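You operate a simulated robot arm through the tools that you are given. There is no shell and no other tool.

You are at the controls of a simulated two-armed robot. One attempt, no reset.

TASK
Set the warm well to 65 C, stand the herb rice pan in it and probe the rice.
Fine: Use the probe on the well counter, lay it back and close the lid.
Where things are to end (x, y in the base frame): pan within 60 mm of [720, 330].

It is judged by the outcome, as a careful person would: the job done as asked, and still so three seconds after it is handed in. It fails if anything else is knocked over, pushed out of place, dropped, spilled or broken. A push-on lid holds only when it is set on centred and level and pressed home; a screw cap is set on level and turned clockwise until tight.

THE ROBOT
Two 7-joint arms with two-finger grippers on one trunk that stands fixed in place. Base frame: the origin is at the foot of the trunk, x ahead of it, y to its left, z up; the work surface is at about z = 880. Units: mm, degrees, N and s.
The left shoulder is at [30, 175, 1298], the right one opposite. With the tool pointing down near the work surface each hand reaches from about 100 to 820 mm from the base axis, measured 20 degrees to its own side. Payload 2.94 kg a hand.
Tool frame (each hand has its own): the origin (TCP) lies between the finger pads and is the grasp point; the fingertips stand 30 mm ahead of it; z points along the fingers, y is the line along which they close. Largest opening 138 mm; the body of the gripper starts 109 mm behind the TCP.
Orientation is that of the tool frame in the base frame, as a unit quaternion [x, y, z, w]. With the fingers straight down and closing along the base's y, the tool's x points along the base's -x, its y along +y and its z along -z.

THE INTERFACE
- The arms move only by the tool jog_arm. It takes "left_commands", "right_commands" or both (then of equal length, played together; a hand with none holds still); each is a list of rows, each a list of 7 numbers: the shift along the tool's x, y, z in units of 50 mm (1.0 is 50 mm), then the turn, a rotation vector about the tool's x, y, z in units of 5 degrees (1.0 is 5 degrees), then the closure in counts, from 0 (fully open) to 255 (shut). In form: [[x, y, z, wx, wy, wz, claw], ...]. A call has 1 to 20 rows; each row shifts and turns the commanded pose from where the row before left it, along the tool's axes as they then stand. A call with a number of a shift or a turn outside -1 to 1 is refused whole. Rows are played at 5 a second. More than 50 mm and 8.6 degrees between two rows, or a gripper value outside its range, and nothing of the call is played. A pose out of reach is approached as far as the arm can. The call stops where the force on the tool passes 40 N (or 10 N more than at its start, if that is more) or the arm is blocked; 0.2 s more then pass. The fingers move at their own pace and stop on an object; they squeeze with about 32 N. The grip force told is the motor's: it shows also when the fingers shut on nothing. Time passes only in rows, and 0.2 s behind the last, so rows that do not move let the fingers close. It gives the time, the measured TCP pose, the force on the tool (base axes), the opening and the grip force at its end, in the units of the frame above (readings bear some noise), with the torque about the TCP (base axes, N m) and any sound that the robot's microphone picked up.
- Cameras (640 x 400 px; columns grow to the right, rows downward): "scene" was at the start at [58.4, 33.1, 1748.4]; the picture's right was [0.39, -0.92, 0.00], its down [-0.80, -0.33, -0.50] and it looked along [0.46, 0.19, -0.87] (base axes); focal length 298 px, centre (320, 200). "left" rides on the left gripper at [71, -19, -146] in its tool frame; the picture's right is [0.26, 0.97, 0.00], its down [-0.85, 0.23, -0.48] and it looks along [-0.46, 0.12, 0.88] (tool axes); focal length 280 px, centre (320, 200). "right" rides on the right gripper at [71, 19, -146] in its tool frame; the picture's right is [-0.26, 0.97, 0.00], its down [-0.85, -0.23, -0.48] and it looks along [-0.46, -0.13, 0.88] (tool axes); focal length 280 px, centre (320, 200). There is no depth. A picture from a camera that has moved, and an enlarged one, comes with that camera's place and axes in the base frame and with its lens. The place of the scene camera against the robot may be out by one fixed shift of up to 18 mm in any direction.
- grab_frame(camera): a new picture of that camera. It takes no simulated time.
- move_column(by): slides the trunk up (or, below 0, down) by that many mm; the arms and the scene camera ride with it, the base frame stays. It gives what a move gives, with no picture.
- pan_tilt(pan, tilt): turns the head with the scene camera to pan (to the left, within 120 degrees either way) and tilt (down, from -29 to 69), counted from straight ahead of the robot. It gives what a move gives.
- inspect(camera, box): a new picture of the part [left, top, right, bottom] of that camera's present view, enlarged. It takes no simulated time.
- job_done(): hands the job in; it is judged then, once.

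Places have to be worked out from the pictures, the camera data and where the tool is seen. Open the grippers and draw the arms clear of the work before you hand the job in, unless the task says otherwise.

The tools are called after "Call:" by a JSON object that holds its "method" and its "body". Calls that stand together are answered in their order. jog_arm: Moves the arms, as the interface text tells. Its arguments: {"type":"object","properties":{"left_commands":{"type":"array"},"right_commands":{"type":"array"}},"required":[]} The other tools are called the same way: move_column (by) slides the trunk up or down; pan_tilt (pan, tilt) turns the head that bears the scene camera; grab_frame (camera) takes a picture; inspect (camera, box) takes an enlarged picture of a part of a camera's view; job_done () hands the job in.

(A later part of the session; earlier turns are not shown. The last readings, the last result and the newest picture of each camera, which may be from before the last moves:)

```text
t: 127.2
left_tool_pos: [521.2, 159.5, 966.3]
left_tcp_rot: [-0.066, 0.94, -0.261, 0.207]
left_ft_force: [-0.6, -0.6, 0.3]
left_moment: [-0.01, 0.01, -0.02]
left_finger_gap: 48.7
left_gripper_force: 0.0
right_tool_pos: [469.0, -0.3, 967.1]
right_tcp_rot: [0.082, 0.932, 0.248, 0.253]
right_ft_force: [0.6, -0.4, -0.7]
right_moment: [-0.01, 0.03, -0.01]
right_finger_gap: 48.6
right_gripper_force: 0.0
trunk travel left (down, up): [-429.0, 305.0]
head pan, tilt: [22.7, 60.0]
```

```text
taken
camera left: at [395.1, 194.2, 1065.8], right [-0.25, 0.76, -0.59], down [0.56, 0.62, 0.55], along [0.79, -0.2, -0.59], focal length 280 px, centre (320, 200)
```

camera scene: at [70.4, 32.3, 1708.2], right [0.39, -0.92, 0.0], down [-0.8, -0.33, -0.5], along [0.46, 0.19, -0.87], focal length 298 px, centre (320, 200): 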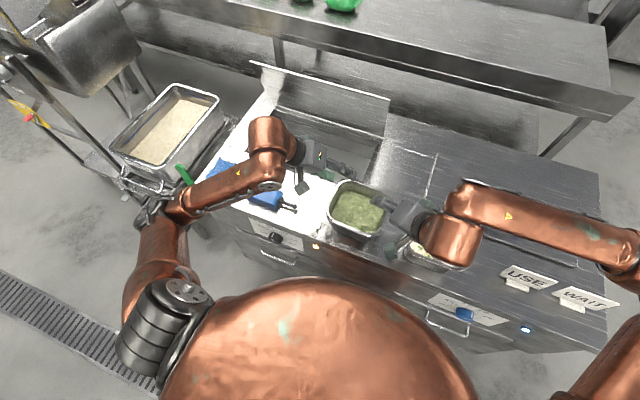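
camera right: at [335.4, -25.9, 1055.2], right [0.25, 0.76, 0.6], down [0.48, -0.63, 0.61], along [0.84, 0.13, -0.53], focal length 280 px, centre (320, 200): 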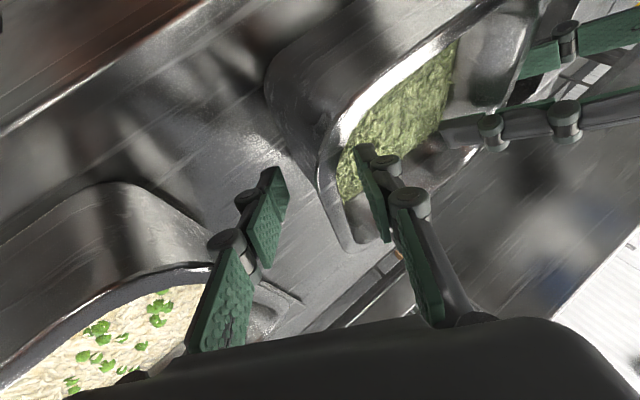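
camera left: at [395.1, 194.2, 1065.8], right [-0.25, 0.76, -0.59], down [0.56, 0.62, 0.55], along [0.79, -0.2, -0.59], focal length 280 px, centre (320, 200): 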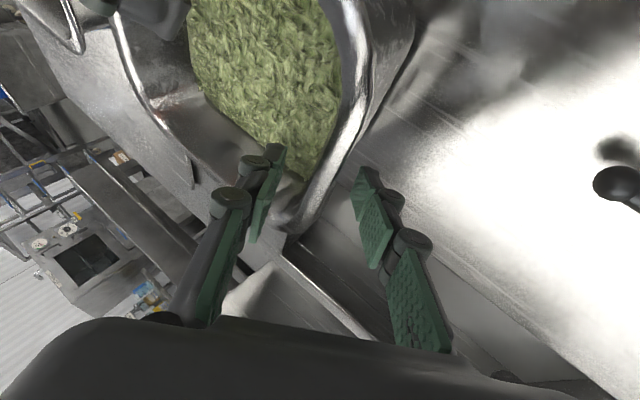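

Call:
{"method": "jog_arm", "body": {"left_commands": [[0, 0, 0.06, 0, 0, 0, 165], [0, 0, 0, 0, 0, 0, 210], [0, 0, 0, 0, 0, 0, 230], [0, 0, 0, 0, 0, 0, 255], [0, 0, 0, 0, 0, 0, 255], [0, 0, 0, 0, 0, 0, 255], [0, 0, 0, 0, 0, 0, 255]], "right_commands": [[0, 0, 0.06, 0, 0, 0, 165], [0, 0, 0, 0, 0, 0, 210], [0, 0, 0, 0, 0, 0, 230], [0, 0, 0, 0, 0, 0, 255], [0, 0, 0, 0, 0, 0, 255], [0, 0, 0, 0, 0, 0, 255], [0, 0, 0, 0, 0, 0, 255]]}}

Call:
{"method": "inspect", "body": {"camera": "right", "box": [200, 60, 480, 280]}}

Call:
{"method": "inspect", "body": {"camera": "left", "box": [200, 60, 480, 280]}}

```text
t: 128.8
left_tool_pos: [521.8, 157.4, 966.1]
left_tcp_rot: [-0.065, 0.94, -0.264, 0.207]
left_ft_force: [-5.6, -25.8, 5.3]
left_moment: [1.26, -0.44, -0.38]
left_finger_gap: 22.0
left_gripper_force: 32.0
right_tool_pos: [471.7, 2.8, 966.9]
right_tcp_rot: [0.08, 0.931, 0.25, 0.253]
right_ft_force: [10.0, 31.6, 6.0]
right_moment: [-1.14, 0.39, 0.24]
right_finger_gap: 20.7
right_gripper_force: 31.5
trunk travel left (down, up): [-429.0, 305.0]
head pan, tilt: [22.7, 60.0]
```

```text
1.82 times, centred on (340, 170) of right
camera zoom: at [336.9, -23.0, 1054.3], right [0.25, 0.76, 0.6], down [0.48, -0.63, 0.61], along [0.84, 0.14, -0.52], focal length 510 px, centre (284, 254)
```

zoom: 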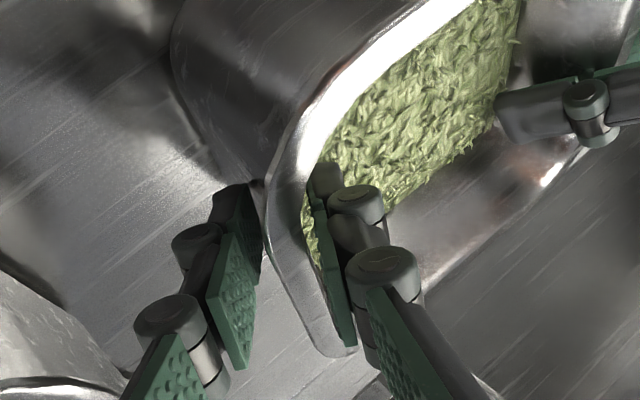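

```text
1.82 times, centred on (340, 170) of left
camera zoom: at [395.7, 192.5, 1064.3], right [-0.25, 0.76, -0.6], down [0.57, 0.62, 0.55], along [0.79, -0.2, -0.58], focal length 510 px, centre (284, 254)
```

zoom: 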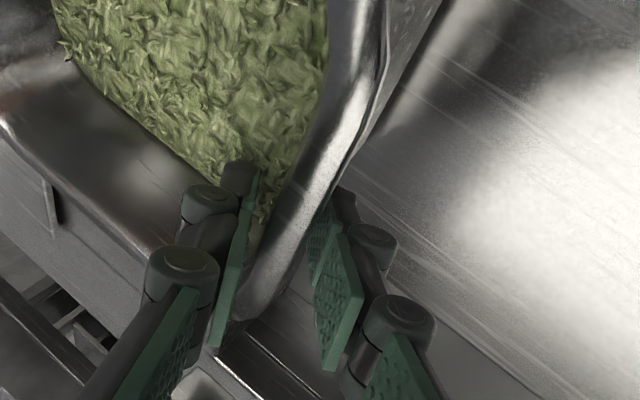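

Now the rim is held well (21–22 mm across the slanted pads, outer tips under the lip). I'll ease the hands inward 2 mm each and test-lift 15 mm.

Call:
{"method": "jog_arm", "body": {"left_commands": [[0.01, -0.0375, 0.0206, 0, 0, 0, 255], [0, 0, 0, 0, 0, 0, 255], [-0.035, -0.052, -0.078, 0, 0, 0, 255], [-0.035, -0.052, -0.078, 0, 0, 0, 255], [-0.035, -0.052, -0.078, 0, 0, 0, 255], [0, 0, 0, 0, 0, 0, 255]], "right_commands": [[0.012, 0.038, 0.0185, 0, 0, 0, 255], [0, 0, 0, 0, 0, 0, 255], [-0.043, 0.05, -0.075, 0, 0, 0, 255], [-0.043, 0.05, -0.075, 0, 0, 0, 255], [-0.043, 0.05, -0.075, 0, 0, 0, 255], [0, 0, 0, 0, 0, 0, 255]]}}

Call:
{"method": "inspect", "body": {"camera": "right", "box": [200, 60, 480, 280]}}

Call:
{"method": "inspect", "body": {"camera": "left", "box": [200, 60, 480, 280]}}

```text
t: 130.2
left_tool_pos: [521.4, 157.5, 978.7]
left_tcp_rot: [-0.066, 0.941, -0.261, 0.207]
left_ft_force: [-6.5, -12.3, -6.7]
left_moment: [1.52, 0.21, -0.39]
left_finger_gap: 21.9
left_gripper_force: 31.9
right_tool_pos: [470.2, 0.8, 978.2]
right_tcp_rot: [0.082, 0.932, 0.247, 0.251]
right_ft_force: [6.5, 12.8, -3.1]
right_moment: [-1.25, -0.3, 0.04]
right_finger_gap: 19.9
right_gripper_force: 32.0
trunk travel left (down, up): [-429.0, 305.0]
head pan, tilt: [22.7, 60.0]
```

```text
1.82 times, centred on (340, 170) of right
camera zoom: at [337.6, -22.3, 1067.9], right [0.25, 0.76, 0.6], down [0.48, -0.63, 0.61], along [0.84, 0.13, -0.53], focal length 510 px, centre (284, 254)
```

zoom: 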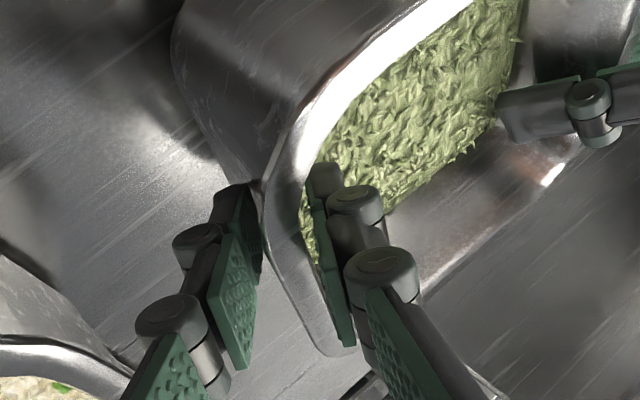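

```text
1.82 times, centred on (340, 170) of left
camera zoom: at [396.1, 191.0, 1077.8], right [-0.25, 0.76, -0.59], down [0.56, 0.62, 0.55], along [0.79, -0.19, -0.59], focal length 510 px, centre (284, 254)
```

zoom: 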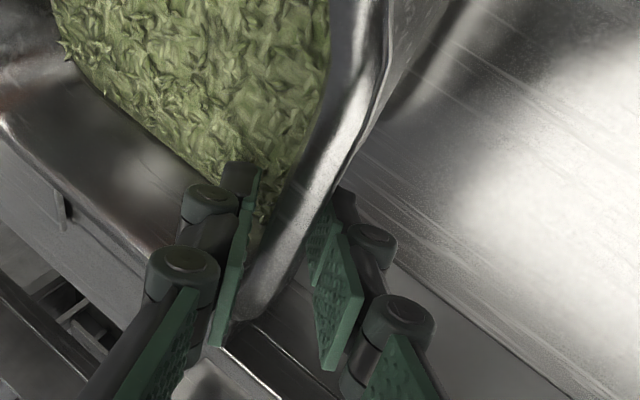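

The pan rose with the hands with no slip. Lifting further slowly, another 40 mm.

Call:
{"method": "jog_arm", "body": {"left_commands": [[-0.03, -0.071, -0.067, 0, 0, 0, 255], [-0.035, -0.052, -0.078, 0, 0, 0, 255], [-0.035, -0.052, -0.078, 0, 0, 0, 255], [-0.035, -0.052, -0.078, 0, 0, 0, 255], [-0.035, -0.052, -0.078, 0, 0, 0, 255], [-0.035, -0.052, -0.078, 0, 0, 0, 255], [-0.035, -0.052, -0.078, 0, 0, 0, 255], [-0.035, -0.052, -0.078, 0, 0, 0, 255], [0, 0, 0, 0, 0, 0, 255]], "right_commands": [[-0.037, 0.069, -0.066, 0, 0, 0, 255], [-0.043, 0.05, -0.075, 0, 0, 0, 255], [-0.043, 0.05, -0.075, 0, 0, 0, 255], [-0.043, 0.05, -0.075, 0, 0, 0, 255], [-0.043, 0.05, -0.075, 0, 0, 0, 255], [-0.043, 0.05, -0.075, 0, 0, 0, 255], [-0.043, 0.05, -0.075, 0, 0, 0, 255], [-0.043, 0.05, -0.075, 0, 0, 0, 255], [0, 0, 0, 0, 0, 0, 255]]}}

Call:
{"method": "grab_frame", "body": {"camera": "right"}}

Call:
{"method": "grab_frame", "body": {"camera": "left"}}

Call:
{"method": "grab_frame", "body": {"camera": "scene"}}

```text
t: 132.2
left_tool_pos: [522.7, 156.9, 1018.7]
left_tcp_rot: [-0.067, 0.941, -0.26, 0.207]
left_ft_force: [5.5, 19.6, -6.0]
left_moment: [1.62, -0.15, -0.1]
left_finger_gap: 21.5
left_gripper_force: 31.7
right_tool_pos: [470.8, 2.7, 1019.7]
right_tcp_rot: [0.082, 0.933, 0.245, 0.251]
right_ft_force: [-5.0, -20.2, -6.4]
right_moment: [-1.63, 0.11, -0.08]
right_finger_gap: 19.6
right_gripper_force: 32.1
trunk travel left (down, up): [-429.0, 305.0]
head pan, tilt: [22.7, 60.0]
```

```text
taken
camera right: at [337.1, -21.8, 1108.7], right [0.25, 0.76, 0.59], down [0.48, -0.63, 0.61], along [0.84, 0.13, -0.53], focal length 280 px, centre (320, 200)
```

right: 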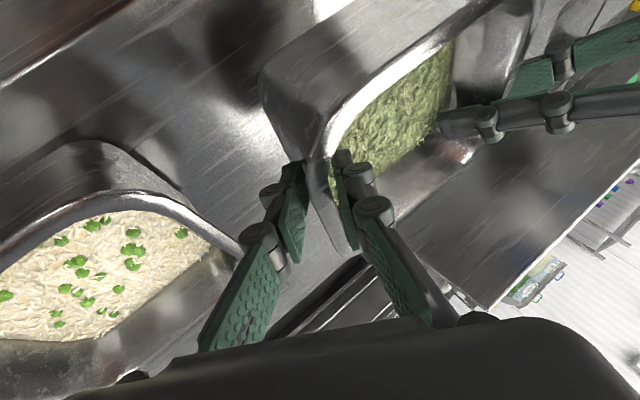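

```text
taken
camera left: at [397.1, 190.2, 1118.0], right [-0.26, 0.76, -0.59], down [0.56, 0.62, 0.55], along [0.79, -0.19, -0.59], focal length 280 px, centre (320, 200)
```

left: 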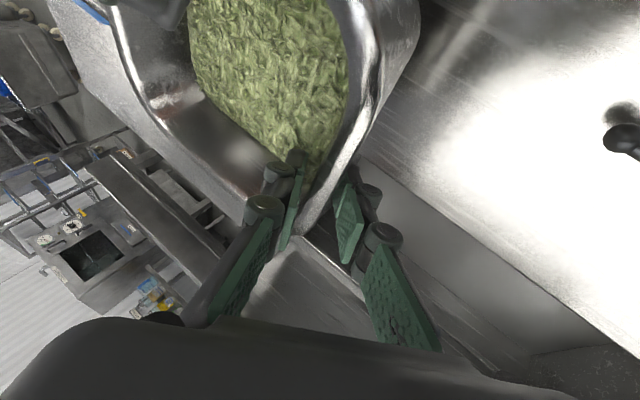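

```text
taken
camera scene: at [71.1, 32.1, 1708.1], right [0.39, -0.92, 0.0], down [-0.8, -0.33, -0.5], along [0.46, 0.19, -0.87], focal length 298 px, centre (320, 200)
```

scene: 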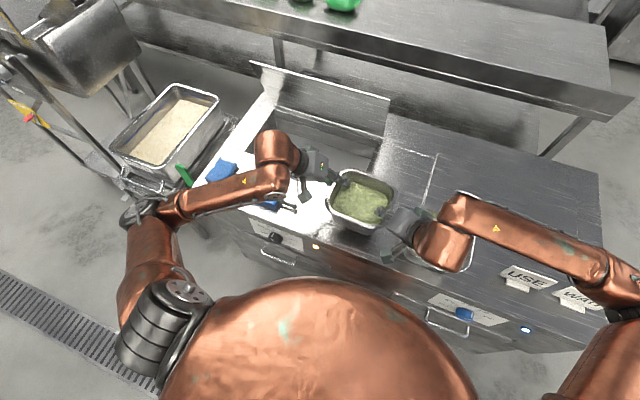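

The pan is held firmly with its rim about 52 mm up. Now I'll carry it towards the well in small chunks, watching forces and relative hand position.

Call:
{"method": "jog_arm", "body": {"left_commands": [[-0.35, 0.279, -0.028, 0, 0, 0, 255], [-0.3468, 0.2659, -0.0203, 0, 0, 0, 255], [-0.3468, 0.2659, -0.0203, 0, 0, 0, 255], [-0.3468, 0.2659, -0.0203, 0, 0, 0, 255], [0, 0, 0, 0, 0, 0, 255]], "right_commands": [[-0.176, 0.268, 0.28, 0, 0, 0, 255], [-0.1717, 0.2818, 0.2873, 0, 0, 0, 255], [-0.1717, 0.2818, 0.2873, 0, 0, 0, 255], [-0.1717, 0.2818, 0.2873, 0, 0, 0, 255], [0, 0, 0, 0, 0, 0, 255]]}}

Call:
{"method": "grab_frame", "body": {"camera": "scene"}}

Call:
{"method": "grab_frame", "body": {"camera": "left"}}

```text
t: 133.4
left_tool_pos: [582.2, 219.3, 1018.1]
left_tcp_rot: [-0.066, 0.941, -0.262, 0.206]
left_ft_force: [1.4, 9.4, -6.2]
left_moment: [1.61, -0.1, -0.2]
left_finger_gap: 21.7
left_gripper_force: 31.6
right_tool_pos: [531.5, 66.1, 1019.1]
right_tcp_rot: [0.081, 0.932, 0.247, 0.252]
right_ft_force: [-1.6, -9.5, -3.8]
right_moment: [-1.47, 0.02, 0.01]
right_finger_gap: 19.6
right_gripper_force: 32.3
trunk travel left (down, up): [-429.0, 305.0]
head pan, tilt: [22.7, 60.0]
```

```text
taken
camera scene: at [70.4, 31.3, 1708.2], right [0.39, -0.92, 0.0], down [-0.8, -0.33, -0.5], along [0.46, 0.19, -0.87], focal length 298 px, centre (320, 200)
```

scene: 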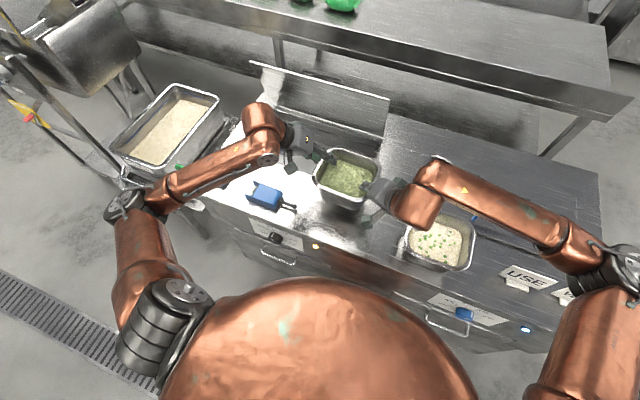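

```text
taken
camera left: at [456.7, 253.9, 1118.5], right [-0.25, 0.76, -0.59], down [0.56, 0.62, 0.55], along [0.79, -0.2, -0.59], focal length 280 px, centre (320, 200)
```

left: 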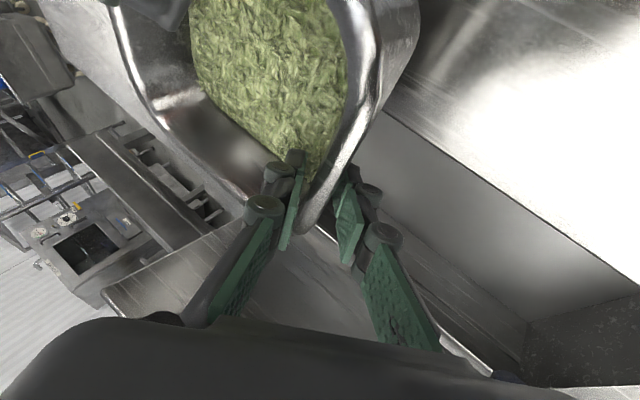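

Carry is smooth and the pan is steady in the hands. Continuing.

Call:
{"method": "jog_arm", "body": {"left_commands": [[-0.3468, 0.2659, -0.0203, 0, 0, 0, 255], [-0.3468, 0.2659, -0.0203, 0, 0, 0, 255], [-0.3468, 0.2659, -0.0203, 0, 0, 0, 255], [-0.3468, 0.2659, -0.0203, 0, 0, 0, 255], [-0.3468, 0.2659, -0.0203, 0, 0, 0, 255], [0, 0, 0, 0, 0, 0, 255]], "right_commands": [[-0.1717, 0.2818, 0.2873, 0, 0, 0, 255], [-0.1717, 0.2818, 0.2873, 0, 0, 0, 255], [-0.1717, 0.2818, 0.2873, 0, 0, 0, 255], [-0.1717, 0.2818, 0.2873, 0, 0, 0, 255], [-0.1717, 0.2818, 0.2873, 0, 0, 0, 255], [0, 0, 0, 0, 0, 0, 255]]}}

Call:
{"method": "grab_frame", "body": {"camera": "scene"}}

Call:
{"method": "grab_frame", "body": {"camera": "left"}}

```text
t: 134.8
left_tool_pos: [660.2, 297.9, 1020.3]
left_tcp_rot: [-0.066, 0.94, -0.262, 0.207]
left_ft_force: [3.6, 14.9, -7.2]
left_moment: [1.68, 0.14, -0.22]
left_finger_gap: 21.8
left_gripper_force: 31.9
right_tool_pos: [606.7, 144.9, 1019.4]
right_tcp_rot: [0.082, 0.933, 0.246, 0.251]
right_ft_force: [-3.2, -16.2, -4.5]
right_moment: [-1.48, -0.26, -0.05]
right_finger_gap: 19.0
right_gripper_force: 32.5
trunk travel left (down, up): [-429.0, 305.0]
head pan, tilt: [22.7, 60.0]
```

```text
taken
camera scene: at [70.8, 32.1, 1708.1], right [0.39, -0.92, 0.0], down [-0.8, -0.33, -0.5], along [0.46, 0.19, -0.87], focal length 298 px, centre (320, 200)
```

scene: 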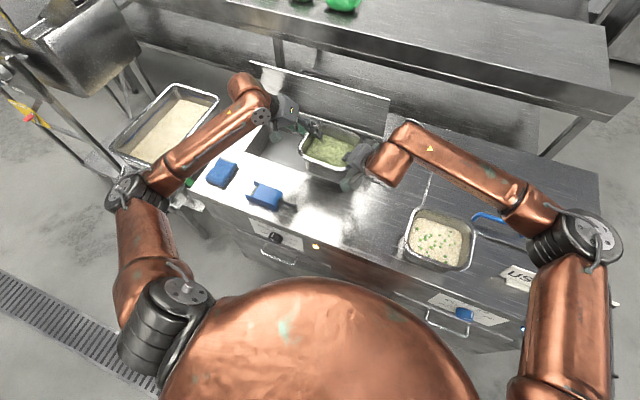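

```text
taken
camera left: at [532.7, 332.8, 1119.8], right [-0.25, 0.76, -0.59], down [0.56, 0.62, 0.55], along [0.79, -0.19, -0.59], focal length 280 px, centre (320, 200)
```

left: 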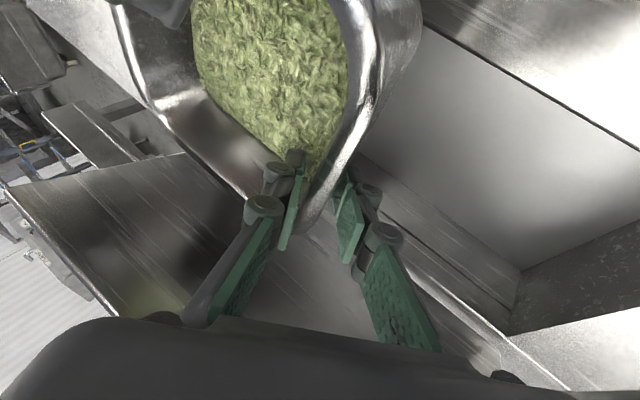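

Call:
{"method": "jog_arm", "body": {"left_commands": [[-0.3449, 0.2702, -0.0241, 0, 0, 0, 255], [-0.3449, 0.2702, -0.0241, 0, 0, 0, 255], [-0.3449, 0.2702, -0.0241, 0, 0, 0, 255], [0, 0, 0, 0, 0, 0, 255]], "right_commands": [[-0.1726, 0.2861, 0.2907, 0, 0, 0, 255], [-0.1726, 0.2861, 0.2907, 0, 0, 0, 255], [-0.1726, 0.2861, 0.2907, 0, 0, 0, 255], [0, 0, 0, 0, 0, 0, 255]]}}

Call:
{"method": "grab_frame", "body": {"camera": "left"}}

Call:
{"method": "grab_frame", "body": {"camera": "right"}}

```text
t: 135.8
left_tool_pos: [702.6, 347.0, 1020.4]
left_tcp_rot: [-0.066, 0.94, -0.262, 0.207]
left_ft_force: [4.7, 8.0, -5.4]
left_moment: [1.47, -0.74, 0.03]
left_finger_gap: 22.4
left_gripper_force: 32.0
right_tool_pos: [652.2, 192.7, 1018.0]
right_tcp_rot: [0.08, 0.932, 0.248, 0.251]
right_ft_force: [-5.2, -9.4, -5.1]
right_moment: [-1.4, 0.7, 0.32]
right_finger_gap: 18.8
right_gripper_force: 32.4
trunk travel left (down, up): [-429.0, 305.0]
head pan, tilt: [22.7, 60.0]
```

```text
taken
camera left: at [576.5, 381.9, 1119.8], right [-0.25, 0.76, -0.59], down [0.56, 0.62, 0.55], along [0.79, -0.2, -0.58], focal length 280 px, centre (320, 200)
```

left: 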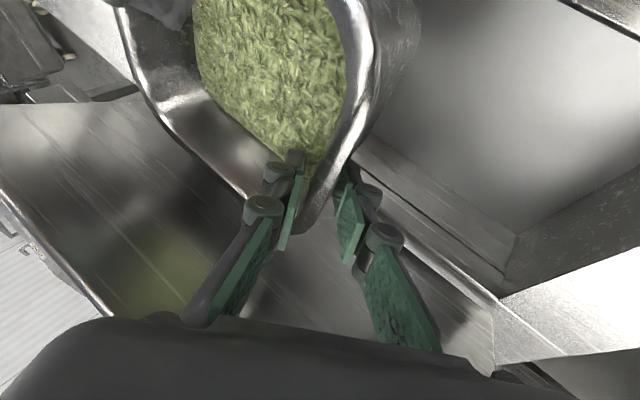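

```text
taken
camera right: at [518.2, 168.0, 1107.1], right [0.25, 0.76, 0.6], down [0.48, -0.63, 0.61], along [0.84, 0.13, -0.53], focal length 280 px, centre (320, 200)
```

right: 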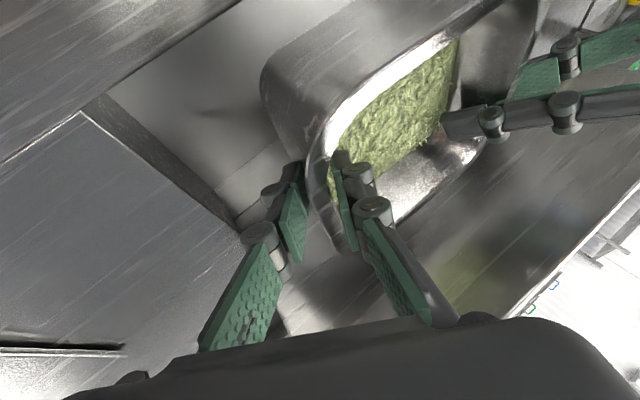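

Call:
{"method": "jog_arm", "body": {"left_commands": [[-0.352, 0.269, -0.02, 0, 0, 0, 255], [-0.352, 0.269, -0.02, 0, 0, 0, 255], [0, 0, 0, 0, 0, 0, 255]], "right_commands": [[-0.182, 0.293, 0.28, 0, 0, 0, 255], [-0.182, 0.293, 0.28, 0, 0, 0, 255], [0, 0, 0, 0, 0, 0, 255]]}}

Call:
{"method": "grab_frame", "body": {"camera": "left"}}

Call:
{"method": "grab_frame", "body": {"camera": "right"}}

Call:
{"method": "grab_frame", "body": {"camera": "scene"}}

```text
t: 136.6
left_tool_pos: [732.0, 380.0, 1019.2]
left_tcp_rot: [-0.067, 0.94, -0.262, 0.207]
left_ft_force: [1.1, 4.6, -5.1]
left_moment: [1.37, -0.14, -0.2]
left_finger_gap: 20.9
left_gripper_force: 32.2
right_tool_pos: [683.6, 224.5, 1019.2]
right_tcp_rot: [0.082, 0.932, 0.247, 0.251]
right_ft_force: [-1.8, -5.3, -5.9]
right_moment: [-1.42, 0.13, 0.12]
right_finger_gap: 19.3
right_gripper_force: 32.0
trunk travel left (down, up): [-429.0, 305.0]
head pan, tilt: [22.7, 60.0]
```

```text
taken
camera left: at [607.2, 414.7, 1118.3], right [-0.25, 0.76, -0.59], down [0.56, 0.62, 0.55], along [0.79, -0.2, -0.59], focal length 280 px, centre (320, 200)
```

left: 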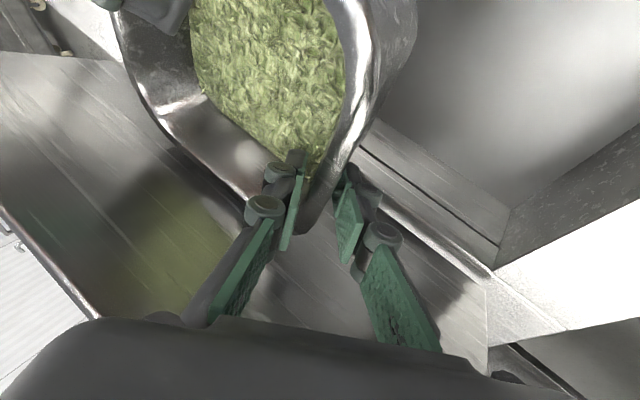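

```text
taken
camera right: at [550.1, 199.9, 1108.2], right [0.25, 0.76, 0.6], down [0.48, -0.63, 0.61], along [0.84, 0.13, -0.53], focal length 280 px, centre (320, 200)
```

right: 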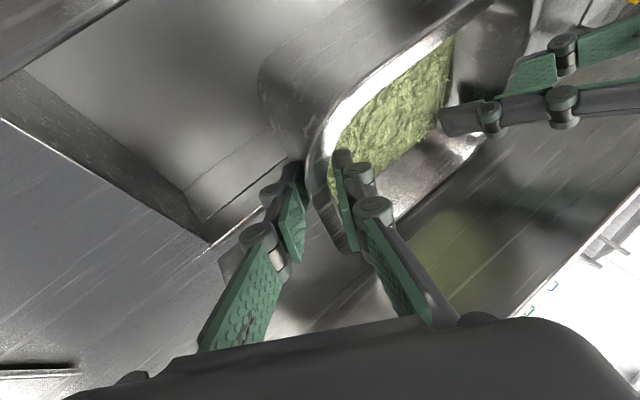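

```text
taken
camera scene: at [71.3, 32.7, 1708.1], right [0.39, -0.92, 0.0], down [-0.8, -0.33, -0.5], along [0.46, 0.19, -0.87], focal length 298 px, centre (320, 200)
```

scene: 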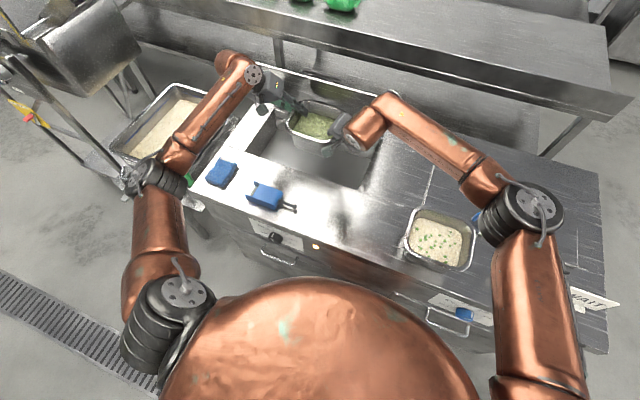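

Both hands reached and the pan is centred over the well at about (702, 303). I'll lower it by sliding the trunk down, which keeps both hands in step.

Call:
{"method": "move_column", "body": {"by": -60}}

Call:
{"method": "grab_frame", "body": {"camera": "left"}}

Call:
{"method": "grab_frame", "body": {"camera": "right"}}

Call:
{"method": "grab_frame", "body": {"camera": "scene"}}

```text
t: 137.6
left_tool_pos: [733.0, 382.1, 959.4]
left_tcp_rot: [-0.067, 0.94, -0.261, 0.208]
left_ft_force: [3.0, 14.4, -5.2]
left_moment: [1.58, 0.21, -0.29]
left_finger_gap: 20.3
left_gripper_force: 32.0
right_tool_pos: [683.2, 225.7, 961.1]
right_tcp_rot: [0.081, 0.932, 0.246, 0.253]
right_ft_force: [-3.1, -14.4, -4.8]
right_moment: [-1.47, -0.23, 0.03]
right_finger_gap: 19.8
right_gripper_force: 31.7
trunk travel left (down, up): [-369.0, 365.0]
head pan, tilt: [22.7, 60.0]
```

```text
taken
camera left: at [606.8, 415.3, 1058.6], right [-0.25, 0.76, -0.59], down [0.56, 0.62, 0.55], along [0.79, -0.19, -0.59], focal length 280 px, centre (320, 200)
```

left: 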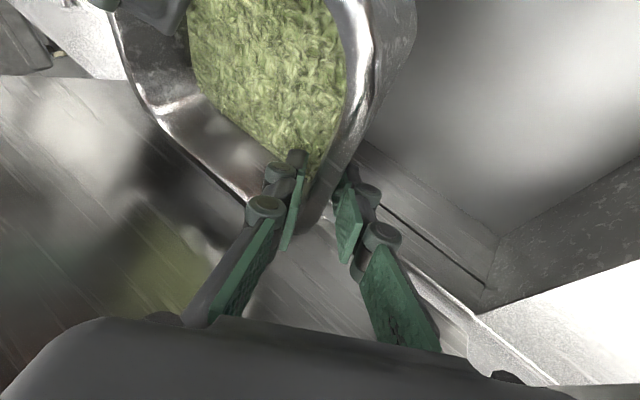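

```text
taken
camera right: at [549.9, 201.3, 1050.0], right [0.25, 0.76, 0.6], down [0.48, -0.63, 0.61], along [0.84, 0.13, -0.53], focal length 280 px, centre (320, 200)
```

right: 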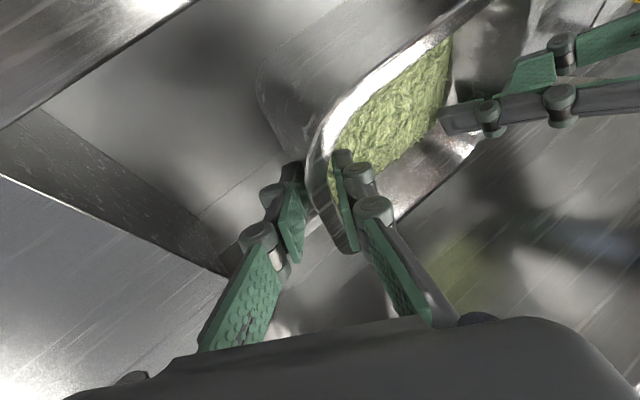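

```text
taken
camera scene: at [94.8, 33.4, 1648.1], right [0.39, -0.92, 0.0], down [-0.8, -0.33, -0.5], along [0.46, 0.19, -0.87], focal length 298 px, centre (320, 200)
```

scene: 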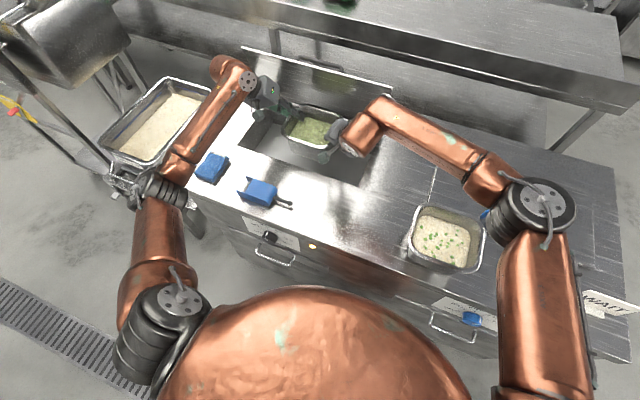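

Call:
{"method": "move_column", "body": {"by": -60}}

Call:
{"method": "grab_frame", "body": {"camera": "left"}}

Call:
{"method": "grab_frame", "body": {"camera": "right"}}

Call:
{"method": "grab_frame", "body": {"camera": "scene"}}

```text
t: 138.6
left_tool_pos: [732.7, 380.9, 899.8]
left_tcp_rot: [-0.066, 0.94, -0.262, 0.208]
left_ft_force: [1.2, 16.3, -4.9]
left_moment: [1.63, 0.26, -0.27]
left_finger_gap: 20.4
left_gripper_force: 31.7
right_tool_pos: [682.5, 226.3, 900.8]
right_tcp_rot: [0.081, 0.932, 0.246, 0.253]
right_ft_force: [-4.0, -15.1, -5.1]
right_moment: [-1.52, -0.32, -0.04]
right_finger_gap: 19.4
right_gripper_force: 32.1
trunk travel left (down, up): [-309.0, 425.0]
head pan, tilt: [22.7, 60.0]
```

```text
taken
camera left: at [606.6, 415.3, 998.8], right [-0.25, 0.76, -0.59], down [0.56, 0.62, 0.55], along [0.79, -0.19, -0.59], focal length 280 px, centre (320, 200)
```

left: 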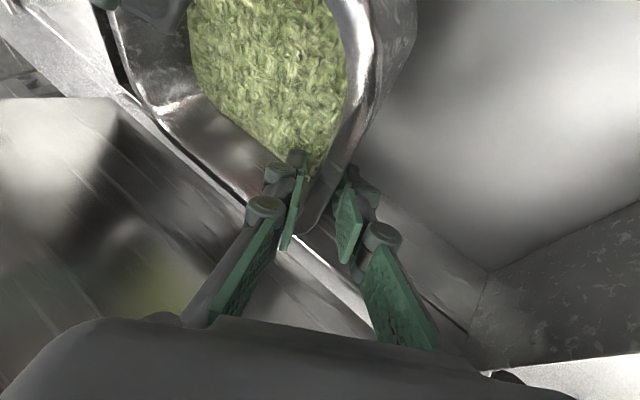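

```text
taken
camera right: at [549.3, 201.5, 990.0], right [0.25, 0.76, 0.59], down [0.48, -0.63, 0.61], along [0.84, 0.13, -0.53], focal length 280 px, centre (320, 200)
```

right: 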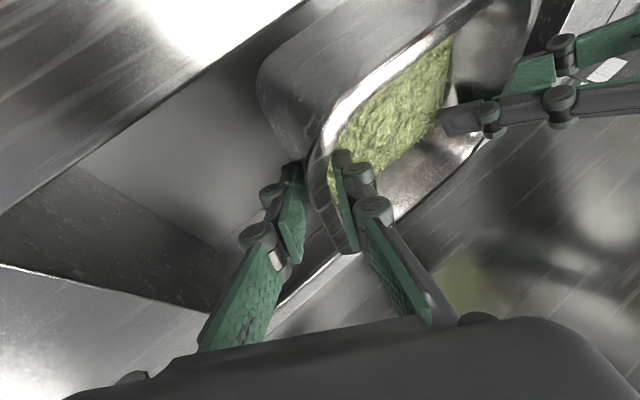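

```text
taken
camera scene: at [126.7, 33.4, 1587.4], right [0.39, -0.92, 0.0], down [-0.8, -0.33, -0.5], along [0.46, 0.19, -0.87], focal length 298 px, centre (320, 200)
```

scene: 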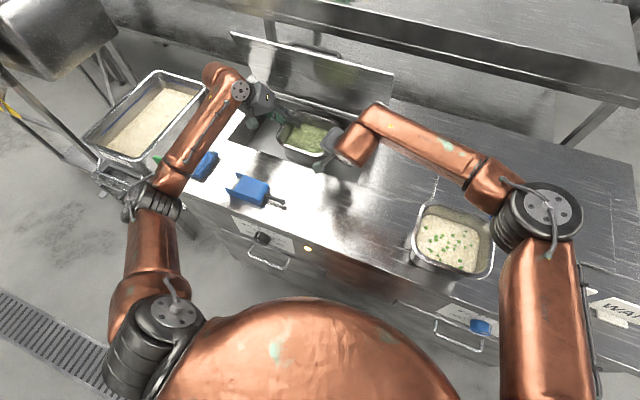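

Call:
{"method": "move_column", "body": {"by": -28}}

Call:
{"method": "move_column", "body": {"by": -6}}

Call:
{"method": "grab_frame", "body": {"camera": "right"}}

Call:
{"method": "grab_frame", "body": {"camera": "left"}}

```text
t: 139.3
left_tool_pos: [733.9, 380.8, 871.1]
left_tcp_rot: [-0.066, 0.94, -0.26, 0.208]
left_ft_force: [3.1, 15.9, -5.0]
left_moment: [1.51, 0.12, -0.24]
left_finger_gap: 20.4
left_gripper_force: 31.8
right_tool_pos: [683.1, 225.2, 874.0]
right_tcp_rot: [0.081, 0.932, 0.246, 0.253]
right_ft_force: [-3.7, -16.5, -5.3]
right_moment: [-1.61, -0.16, -0.02]
right_finger_gap: 19.7
right_gripper_force: 31.7
trunk travel left (down, up): [-281.0, 453.0]
head pan, tilt: [22.7, 60.0]
```

```text
t: 139.9
left_tool_pos: [732.2, 379.9, 864.3]
left_tcp_rot: [-0.067, 0.94, -0.261, 0.208]
left_ft_force: [3.4, 15.9, -5.6]
left_moment: [1.51, 0.06, -0.2]
left_finger_gap: 20.5
left_gripper_force: 32.0
right_tool_pos: [683.8, 227.2, 865.9]
right_tcp_rot: [0.081, 0.932, 0.247, 0.251]
right_ft_force: [-3.9, -16.8, -5.5]
right_moment: [-1.6, -0.04, -0.01]
right_finger_gap: 19.5
right_gripper_force: 31.9
trunk travel left (down, up): [-275.0, 459.0]
head pan, tilt: [22.7, 60.0]
```

```text
taken
camera right: at [549.5, 201.6, 955.1], right [0.25, 0.76, 0.59], down [0.48, -0.63, 0.61], along [0.84, 0.13, -0.53], focal length 280 px, centre (320, 200)
```

right: 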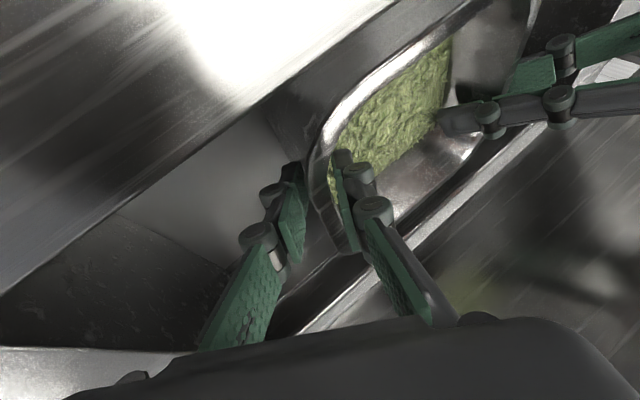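

```text
taken
camera left: at [607.2, 415.3, 963.8], right [-0.25, 0.76, -0.59], down [0.56, 0.62, 0.55], along [0.79, -0.19, -0.59], focal length 280 px, centre (320, 200)
```

left: 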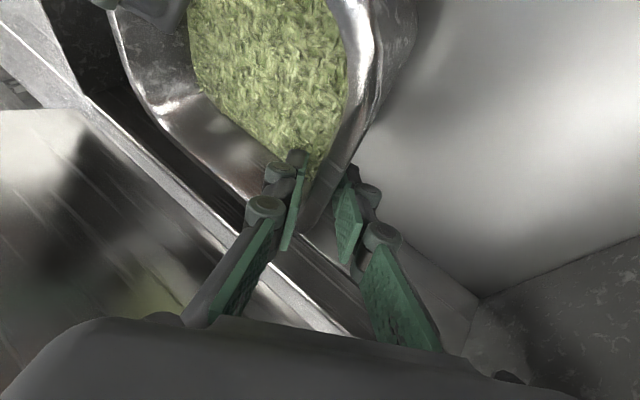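

Call:
{"method": "move_column", "body": {"by": -5}}

Call:
{"method": "move_column", "body": {"by": -5}}

```text
t: 140.4
left_tool_pos: [733.5, 380.8, 860.2]
left_tcp_rot: [-0.067, 0.941, -0.26, 0.207]
left_ft_force: [3.6, 16.5, -4.9]
left_moment: [1.55, -0.04, -0.19]
left_finger_gap: 20.6
left_gripper_force: 31.7
right_tool_pos: [683.6, 224.9, 861.4]
right_tcp_rot: [0.082, 0.933, 0.246, 0.251]
right_ft_force: [-5.0, -16.8, -5.3]
right_moment: [-1.61, 0.05, 0.04]
right_finger_gap: 19.6
right_gripper_force: 32.0
trunk travel left (down, up): [-270.0, 464.0]
head pan, tilt: [22.7, 60.0]
```

```text
t: 141.0
left_tool_pos: [732.6, 381.0, 854.8]
left_tcp_rot: [-0.067, 0.94, -0.261, 0.207]
left_ft_force: [3.4, 16.3, -5.9]
left_moment: [1.54, -0.19, -0.15]
left_finger_gap: 20.5
left_gripper_force: 31.4
right_tool_pos: [682.6, 225.8, 857.0]
right_tcp_rot: [0.082, 0.932, 0.246, 0.252]
right_ft_force: [-6.4, -16.8, -5.4]
right_moment: [-1.55, 0.18, 0.09]
right_finger_gap: 19.7
right_gripper_force: 31.3
trunk travel left (down, up): [-265.0, 469.0]
head pan, tilt: [22.7, 60.0]
```

Call:
{"method": "move_column", "body": {"by": -4}}

Call:
{"method": "move_column", "body": {"by": -4}}

Call:
{"method": "grab_frame", "body": {"camera": "right"}}

```text
t: 141.5
left_tool_pos: [732.4, 381.4, 851.8]
left_tcp_rot: [-0.067, 0.94, -0.262, 0.207]
left_ft_force: [4.9, 17.5, 4.0]
left_moment: [1.62, 0.53, -0.36]
left_finger_gap: 20.8
left_gripper_force: 32.9
right_tool_pos: [683.5, 225.2, 853.9]
right_tcp_rot: [0.083, 0.932, 0.246, 0.252]
right_ft_force: [-2.0, -15.5, -3.4]
right_moment: [-1.45, 0.21, 0.05]
right_finger_gap: 19.2
right_gripper_force: 31.6
trunk travel left (down, up): [-261.0, 473.0]
head pan, tilt: [22.7, 60.0]
```

```text
t: 142.0
left_tool_pos: [732.6, 379.5, 852.7]
left_tcp_rot: [-0.067, 0.94, -0.26, 0.212]
left_ft_force: [9.3, 21.4, 18.5]
left_moment: [1.65, 0.78, -0.34]
left_finger_gap: 20.6
left_gripper_force: 32.1
right_tool_pos: [682.9, 224.0, 853.0]
right_tcp_rot: [0.082, 0.931, 0.249, 0.254]
right_ft_force: [0.9, -16.5, 11.6]
right_moment: [-1.48, 1.09, 0.09]
right_finger_gap: 19.2
right_gripper_force: 32.5
trunk travel left (down, up): [-257.0, 477.0]
head pan, tilt: [22.7, 60.0]
```

```text
taken
camera right: at [549.0, 200.5, 941.1], right [0.25, 0.76, 0.6], down [0.48, -0.64, 0.61], along [0.84, 0.13, -0.52], focal length 280 px, centre (320, 200)
```

right: 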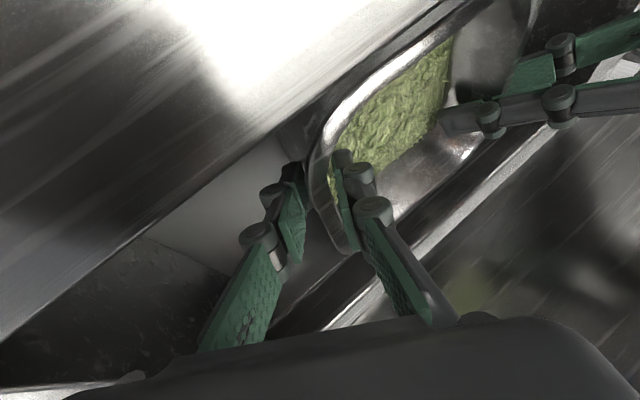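

The pan has touched down on the well floor (both hands now read upward force). Opening both hands and withdrawing along the finger axes.

Call:
{"method": "jog_arm", "body": {"left_commands": [[0, 0, 0, 0, 0, 0, 210], [0, 0, 0, 0, 0, 0, 165], [0, 0, 0, 0, 0, 0, 150], [0, 0, 0, 0, 0, 0, 150], [0, 0, -0.3, 0, 0, 0, 150], [0, 0, -0.4, 0, 0, 0, 150], [0, 0, -0.6, 0, 0, 0, 150], [0, 0, -0.6, 0, 0, 0, 150], [0, 0, -0.6, 0, 0, 0, 150], [0, 0, 0, 0, 0, 0, 150]], "right_commands": [[0, 0, 0, 0, 0, 0, 210], [0, 0, 0, 0, 0, 0, 165], [0, 0, 0, 0, 0, 0, 150], [0, 0, 0, 0, 0, 0, 150], [0, 0, -0.3, 0, 0, 0, 150], [0, 0, -0.4, 0, 0, 0, 150], [0, 0, -0.6, 0, 0, 0, 150], [0, 0, -0.6, 0, 0, 0, 150], [0, 0, -0.6, 0, 0, 0, 150], [0, 0, 0, 0, 0, 0, 150]]}}

Call:
{"method": "grab_frame", "body": {"camera": "left"}}

Call:
{"method": "grab_frame", "body": {"camera": "right"}}

Call:
{"method": "grab_frame", "body": {"camera": "scene"}}

```text
t: 144.2
left_tool_pos: [680.0, 438.2, 944.5]
left_tcp_rot: [-0.066, 0.94, -0.262, 0.206]
left_ft_force: [-0.3, -0.6, -0.9]
left_moment: [-0.03, 0.04, -0.02]
left_finger_gap: 56.8
left_gripper_force: 0.0
right_tool_pos: [621.1, 172.0, 943.7]
right_tcp_rot: [0.081, 0.932, 0.247, 0.252]
right_ft_force: [1.3, 0.4, 0.1]
right_moment: [0.0, 0.0, 0.0]
right_finger_gap: 57.0
right_gripper_force: 0.1
trunk travel left (down, up): [-257.0, 477.0]
head pan, tilt: [22.7, 60.0]
```

```text
taken
camera left: at [554.8, 471.8, 1042.8], right [-0.25, 0.76, -0.59], down [0.56, 0.62, 0.55], along [0.79, -0.2, -0.59], focal length 280 px, centre (320, 200)
```

left: 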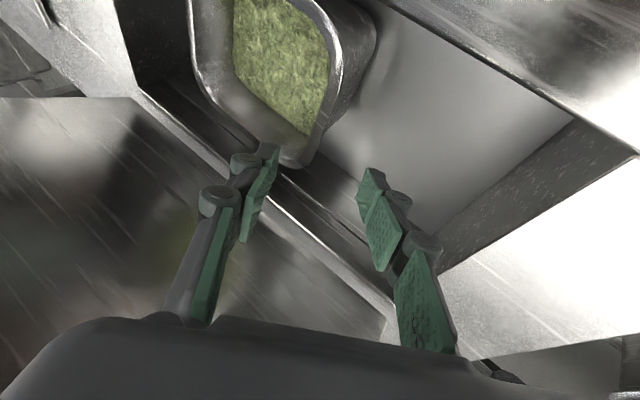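

```text
taken
camera right: at [487.6, 147.7, 1032.0], right [0.25, 0.76, 0.6], down [0.48, -0.63, 0.61], along [0.84, 0.13, -0.53], focal length 280 px, centre (320, 200)
```

right: 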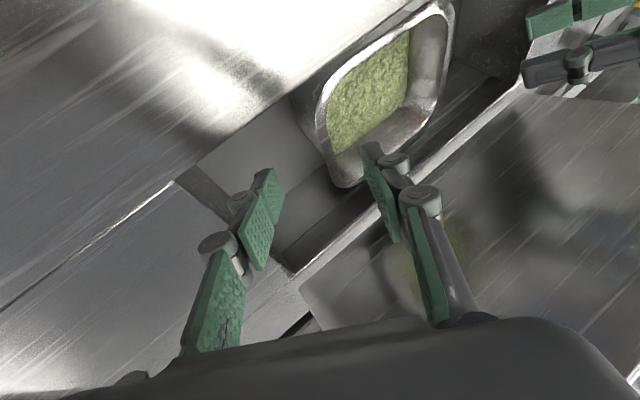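

```text
taken
camera scene: at [162.6, 33.5, 1533.4], right [0.39, -0.92, 0.0], down [-0.8, -0.33, -0.5], along [0.46, 0.19, -0.87], focal length 298 px, centre (320, 200)
```

scene: 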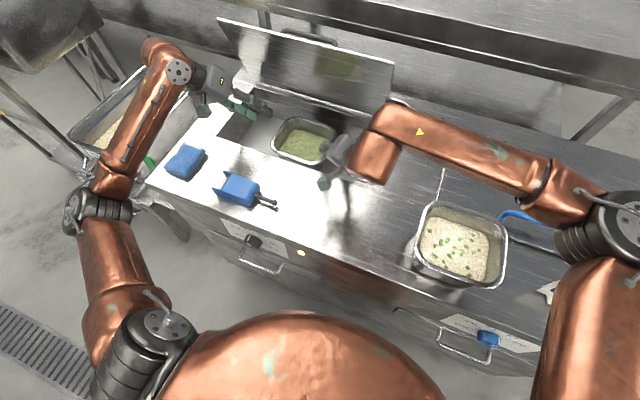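

The pan stands in the well, steady. Next the probe, which I'll use with the left hand. I'll raise the trunk for clearance, move the right arm aside, and straighten the left hand.

Call:
{"method": "move_column", "body": {"by": 150}}

Call:
{"method": "jog_arm", "body": {"left_commands": [[0, 0, -0.3, -0.909, 0, 0.418, 0], [0, 0, -0.3, -0.909, 0, 0.418, 0], [0, 0, 0, -0.909, 0, 0.418, 0], [0, 0, 0, -0.909, 0, 0.418, 0], [0, 0, 0, -0.909, 0, 0.418, 0], [0, 0, 0, -0.909, 0, 0.418, 0], [0, 0, 0, 0, 0.98, 0, 0], [0.5, 0, 0, 0, 0.98, 0, 0], [0.6, 0, 0, 0, 0.98, 0, 0], [0.6, 0, 0, 0, 0.98, 0, 0], [0.6, 0, 0, 0, 0.98, 0, 0], [0.6, 0, 0, 0, 0, 0, 0]], "right_commands": [[0, -0.3, -0.6, 0, 0, 0, 0], [0, -0.6, -0.6, 0, 0, 0, 0], [0.3, -0.7, -0.4, 0.866, 0, -0.5, 0], [0.5, -0.7, 0, 0.866, 0, -0.5, 0], [0.5, -0.7, 0, 0.866, 0, -0.5, 0], [0.5, -0.7, 0, 0.866, 0, -0.5, 0], [0.5, -0.7, 0, 0.866, 0, -0.5, 0], [0.5, -0.7, 0, 0.866, 0, -0.5, 0], [0.5, -0.7, 0, 0, 0.98, 0, 0], [0.5, -0.7, 0, 0, 0.98, 0, 0], [0, -0.7, 0, 0, 0.98, 0, 0], [0, -0.7, 0, 0, 0.98, 0, 0]]}}

Call:
{"method": "grab_frame", "body": {"camera": "scene"}}

Call:
{"method": "grab_frame", "body": {"camera": "left"}}

```text
t: 146.0
left_tool_pos: [680.0, 438.7, 1093.9]
left_tcp_rot: [-0.067, 0.941, -0.262, 0.205]
left_ft_force: [0.0, 0.2, 0.3]
left_moment: [-0.03, -0.02, -0.02]
left_finger_gap: 56.6
left_gripper_force: 0.0
right_tool_pos: [619.2, 174.0, 1093.4]
right_tcp_rot: [0.081, 0.932, 0.246, 0.252]
right_ft_force: [-0.2, 0.3, -0.5]
right_moment: [0.01, 0.01, -0.02]
right_finger_gap: 57.0
right_gripper_force: 0.1
trunk travel left (down, up): [-407.0, 327.0]
head pan, tilt: [22.7, 60.0]
```

```text
t: 148.6
left_tool_pos: [521.5, 445.7, 1096.9]
left_tcp_rot: [-0.009, 1.0, -0.011, 0.001]
left_ft_force: [-0.5, -0.8, 0.5]
left_moment: [0.05, -0.02, 0.01]
left_finger_gap: 138.0
left_gripper_force: 0.0
right_tool_pos: [399.8, -214.7, 978.3]
right_tcp_rot: [0.014, 0.996, 0.001, 0.088]
right_ft_force: [-0.8, 1.3, 0.4]
right_moment: [0.03, -0.05, -0.01]
right_finger_gap: 137.6
right_gripper_force: 0.0
trunk travel left (down, up): [-407.0, 327.0]
head pan, tilt: [22.7, 60.0]
```

```text
taken
camera scene: at [76.0, 30.8, 1686.4], right [0.39, -0.92, 0.0], down [-0.8, -0.33, -0.5], along [0.46, 0.19, -0.87], focal length 298 px, centre (320, 200)
```

scene: 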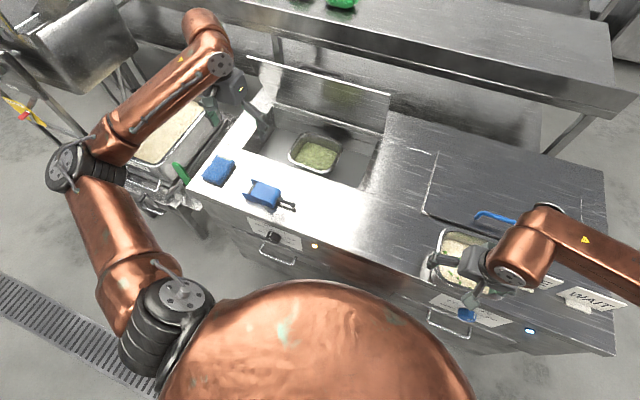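

```text
taken
camera left: at [451.1, 428.1, 1243.7], right [-0.28, 0.96, -0.02], down [0.84, 0.25, 0.47], along [0.46, 0.11, -0.88], focal length 280 px, centre (320, 200)
```

left: 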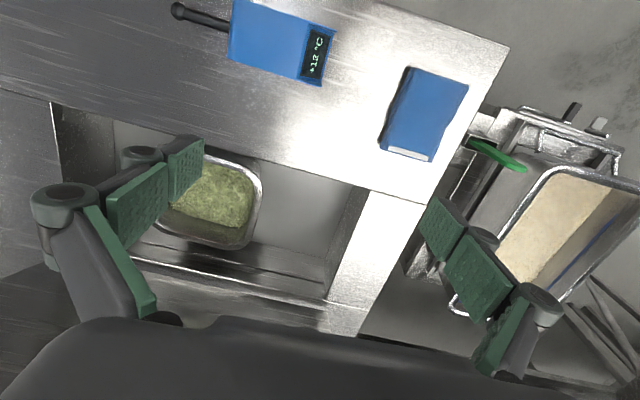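

The right hand ended lower than I meant, near the pea pan, though no contact is reported. I'll lift it clear and check that pan.

Call:
{"method": "jog_arm", "body": {"right_commands": [[0.2, 0, -0.6, 0, 0, 0, 0], [0.2, 0, -0.8, 0, 0, 0, 0], [0, 0, -0.9, 0, 0, 0, 0], [0, -0.5, -0.8, 0, 0, 0, 0], [0, -0.5, -0.6, 0, 0, 0, 0]]}}

Call:
{"method": "grab_frame", "body": {"camera": "scene"}}

Call:
{"method": "inspect", "body": {"camera": "left", "box": [160, 0, 400, 140]}}

```text
t: 149.8
left_tool_pos: [523.7, 446.4, 1096.5]
left_tcp_rot: [-0.009, 1.0, -0.011, 0.001]
left_ft_force: [0.3, 0.5, 0.1]
left_moment: [-0.02, -0.01, -0.02]
left_finger_gap: 138.0
left_gripper_force: 0.1
right_tool_pos: [346.6, -260.6, 1157.2]
right_tcp_rot: [0.015, 0.996, 0.0, 0.089]
right_ft_force: [0.0, -0.9, 0.2]
right_moment: [0.01, -0.01, 0.0]
right_finger_gap: 138.1
right_gripper_force: 0.0
trunk travel left (down, up): [-407.0, 327.0]
head pan, tilt: [22.7, 60.0]
```

```text
taken
camera scene: at [77.4, 32.0, 1686.2], right [0.39, -0.92, 0.0], down [-0.8, -0.33, -0.5], along [0.46, 0.19, -0.87], focal length 298 px, centre (320, 200)
```

scene: 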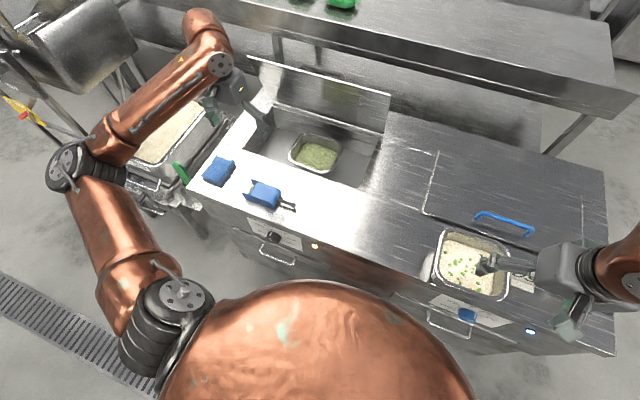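

```text
2.67 times, centred on (280, 70) of left
camera zoom: at [452.2, 429.3, 1242.6], right [-0.28, 0.96, -0.02], down [0.84, 0.26, 0.47], along [0.46, 0.11, -0.88], focal length 748 px, centre (427, 547)
```

zoom: 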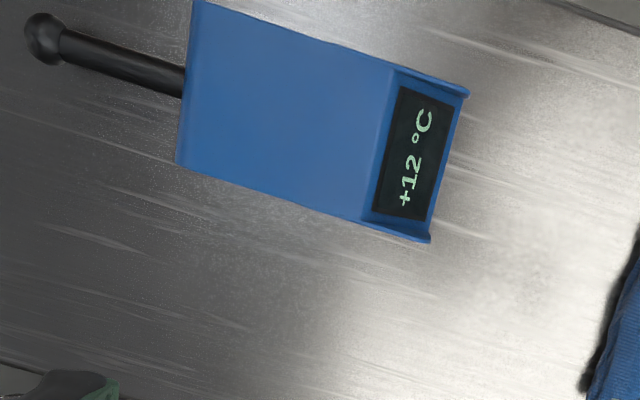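

The pea pan has been shifted by my right hand as it withdrew, and the USE card may be affected. I must put these back exactly. I'll lift the right hand away and survey the damage.

Call:
{"method": "jog_arm", "body": {"right_commands": [[0, 0, -0.8, 0, 0, 0, 0], [0, 0, -0.8, 0, 0, 0, 0], [0.3, -0.6, -0.3, 0, 0, 0, 0], [0.3, -0.6, 0, 0, 0, 0, 0], [0.3, -0.6, 0, 0, 0, 0, 0], [0, 0, 0, 0, 0, 0, 0]]}}

Call:
{"method": "move_column", "body": {"by": 22}}

Call:
{"method": "grab_frame", "body": {"camera": "scene"}}

Call:
{"method": "inspect", "body": {"camera": "scene", "box": [390, 190, 600, 350]}}

Call:
{"method": "grab_frame", "body": {"camera": "right"}}

```text
t: 151.2
left_tool_pos: [524.8, 447.5, 1094.1]
left_tcp_rot: [-0.008, 1.0, -0.011, -0.001]
left_ft_force: [0.6, 0.1, -0.3]
left_moment: [0.02, 0.06, -0.05]
left_finger_gap: 138.1
left_gripper_force: 0.0
right_tool_pos: [283.6, -348.9, 1244.6]
right_tcp_rot: [0.015, 0.996, 0.0, 0.089]
right_ft_force: [-0.3, 0.4, -0.1]
right_moment: [0.0, 0.04, 0.02]
right_finger_gap: 137.9
right_gripper_force: 0.2
trunk travel left (down, up): [-407.0, 327.0]
head pan, tilt: [22.7, 60.0]
```

```text
t: 151.8
left_tool_pos: [524.8, 448.6, 1116.2]
left_tcp_rot: [-0.009, 1.0, -0.012, 0.0]
left_ft_force: [0.5, 1.0, -0.2]
left_moment: [0.0, -0.02, 0.02]
left_finger_gap: 137.9
left_gripper_force: 0.1
right_tool_pos: [283.7, -349.2, 1264.1]
right_tcp_rot: [0.014, 0.996, 0.0, 0.089]
right_ft_force: [0.7, 0.6, 0.5]
right_moment: [0.0, 0.02, -0.02]
right_finger_gap: 138.2
right_gripper_force: 0.0
trunk travel left (down, up): [-429.0, 305.0]
head pan, tilt: [22.7, 60.0]
```

```text
taken
camera scene: at [70.5, 32.2, 1708.1], right [0.39, -0.92, 0.0], down [-0.8, -0.33, -0.5], along [0.46, 0.19, -0.87], focal length 298 px, centre (320, 200)
```

scene: 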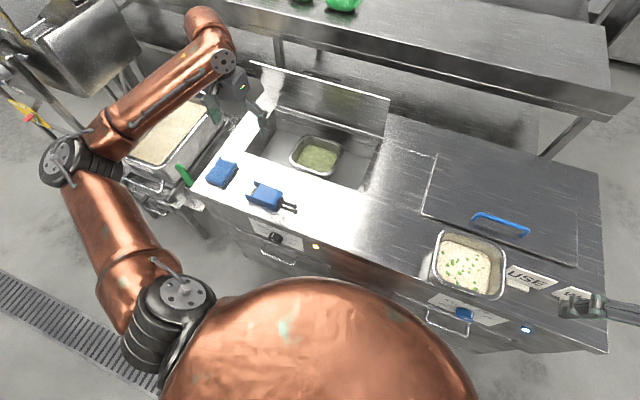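

```text
2.50 times, centred on (495, 270) of scene
camera zoom: at [70.5, 32.2, 1708.1], right [0.39, -0.92, 0.0], down [-0.8, -0.33, -0.5], along [0.46, 0.19, -0.87], focal length 744 px, centre (-118, 25)
```

zoom: 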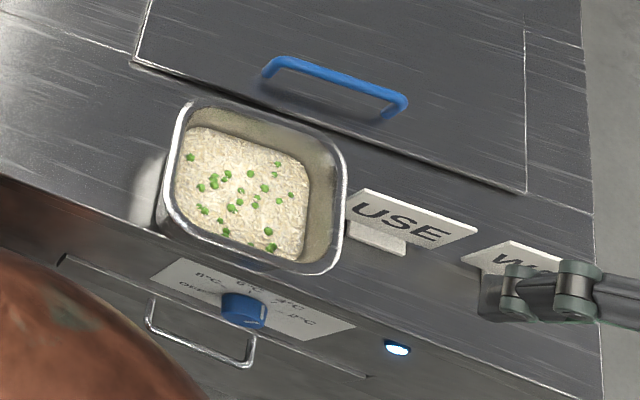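

```text
taken
camera right: at [190.4, -327.5, 1394.9], right [0.29, 0.96, 0.05], down [0.74, -0.25, 0.62], along [0.6, -0.14, -0.78], focal length 280 px, centre (320, 200)
```

right: 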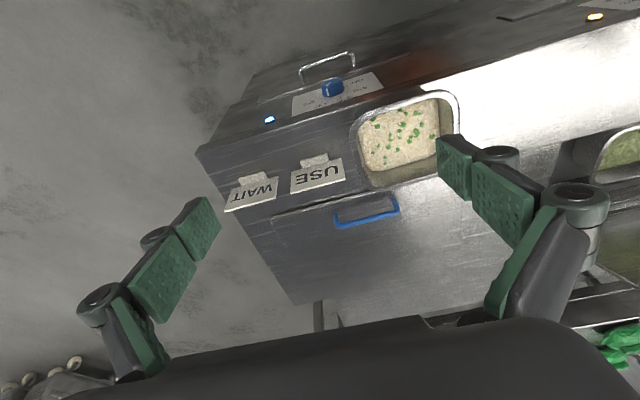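

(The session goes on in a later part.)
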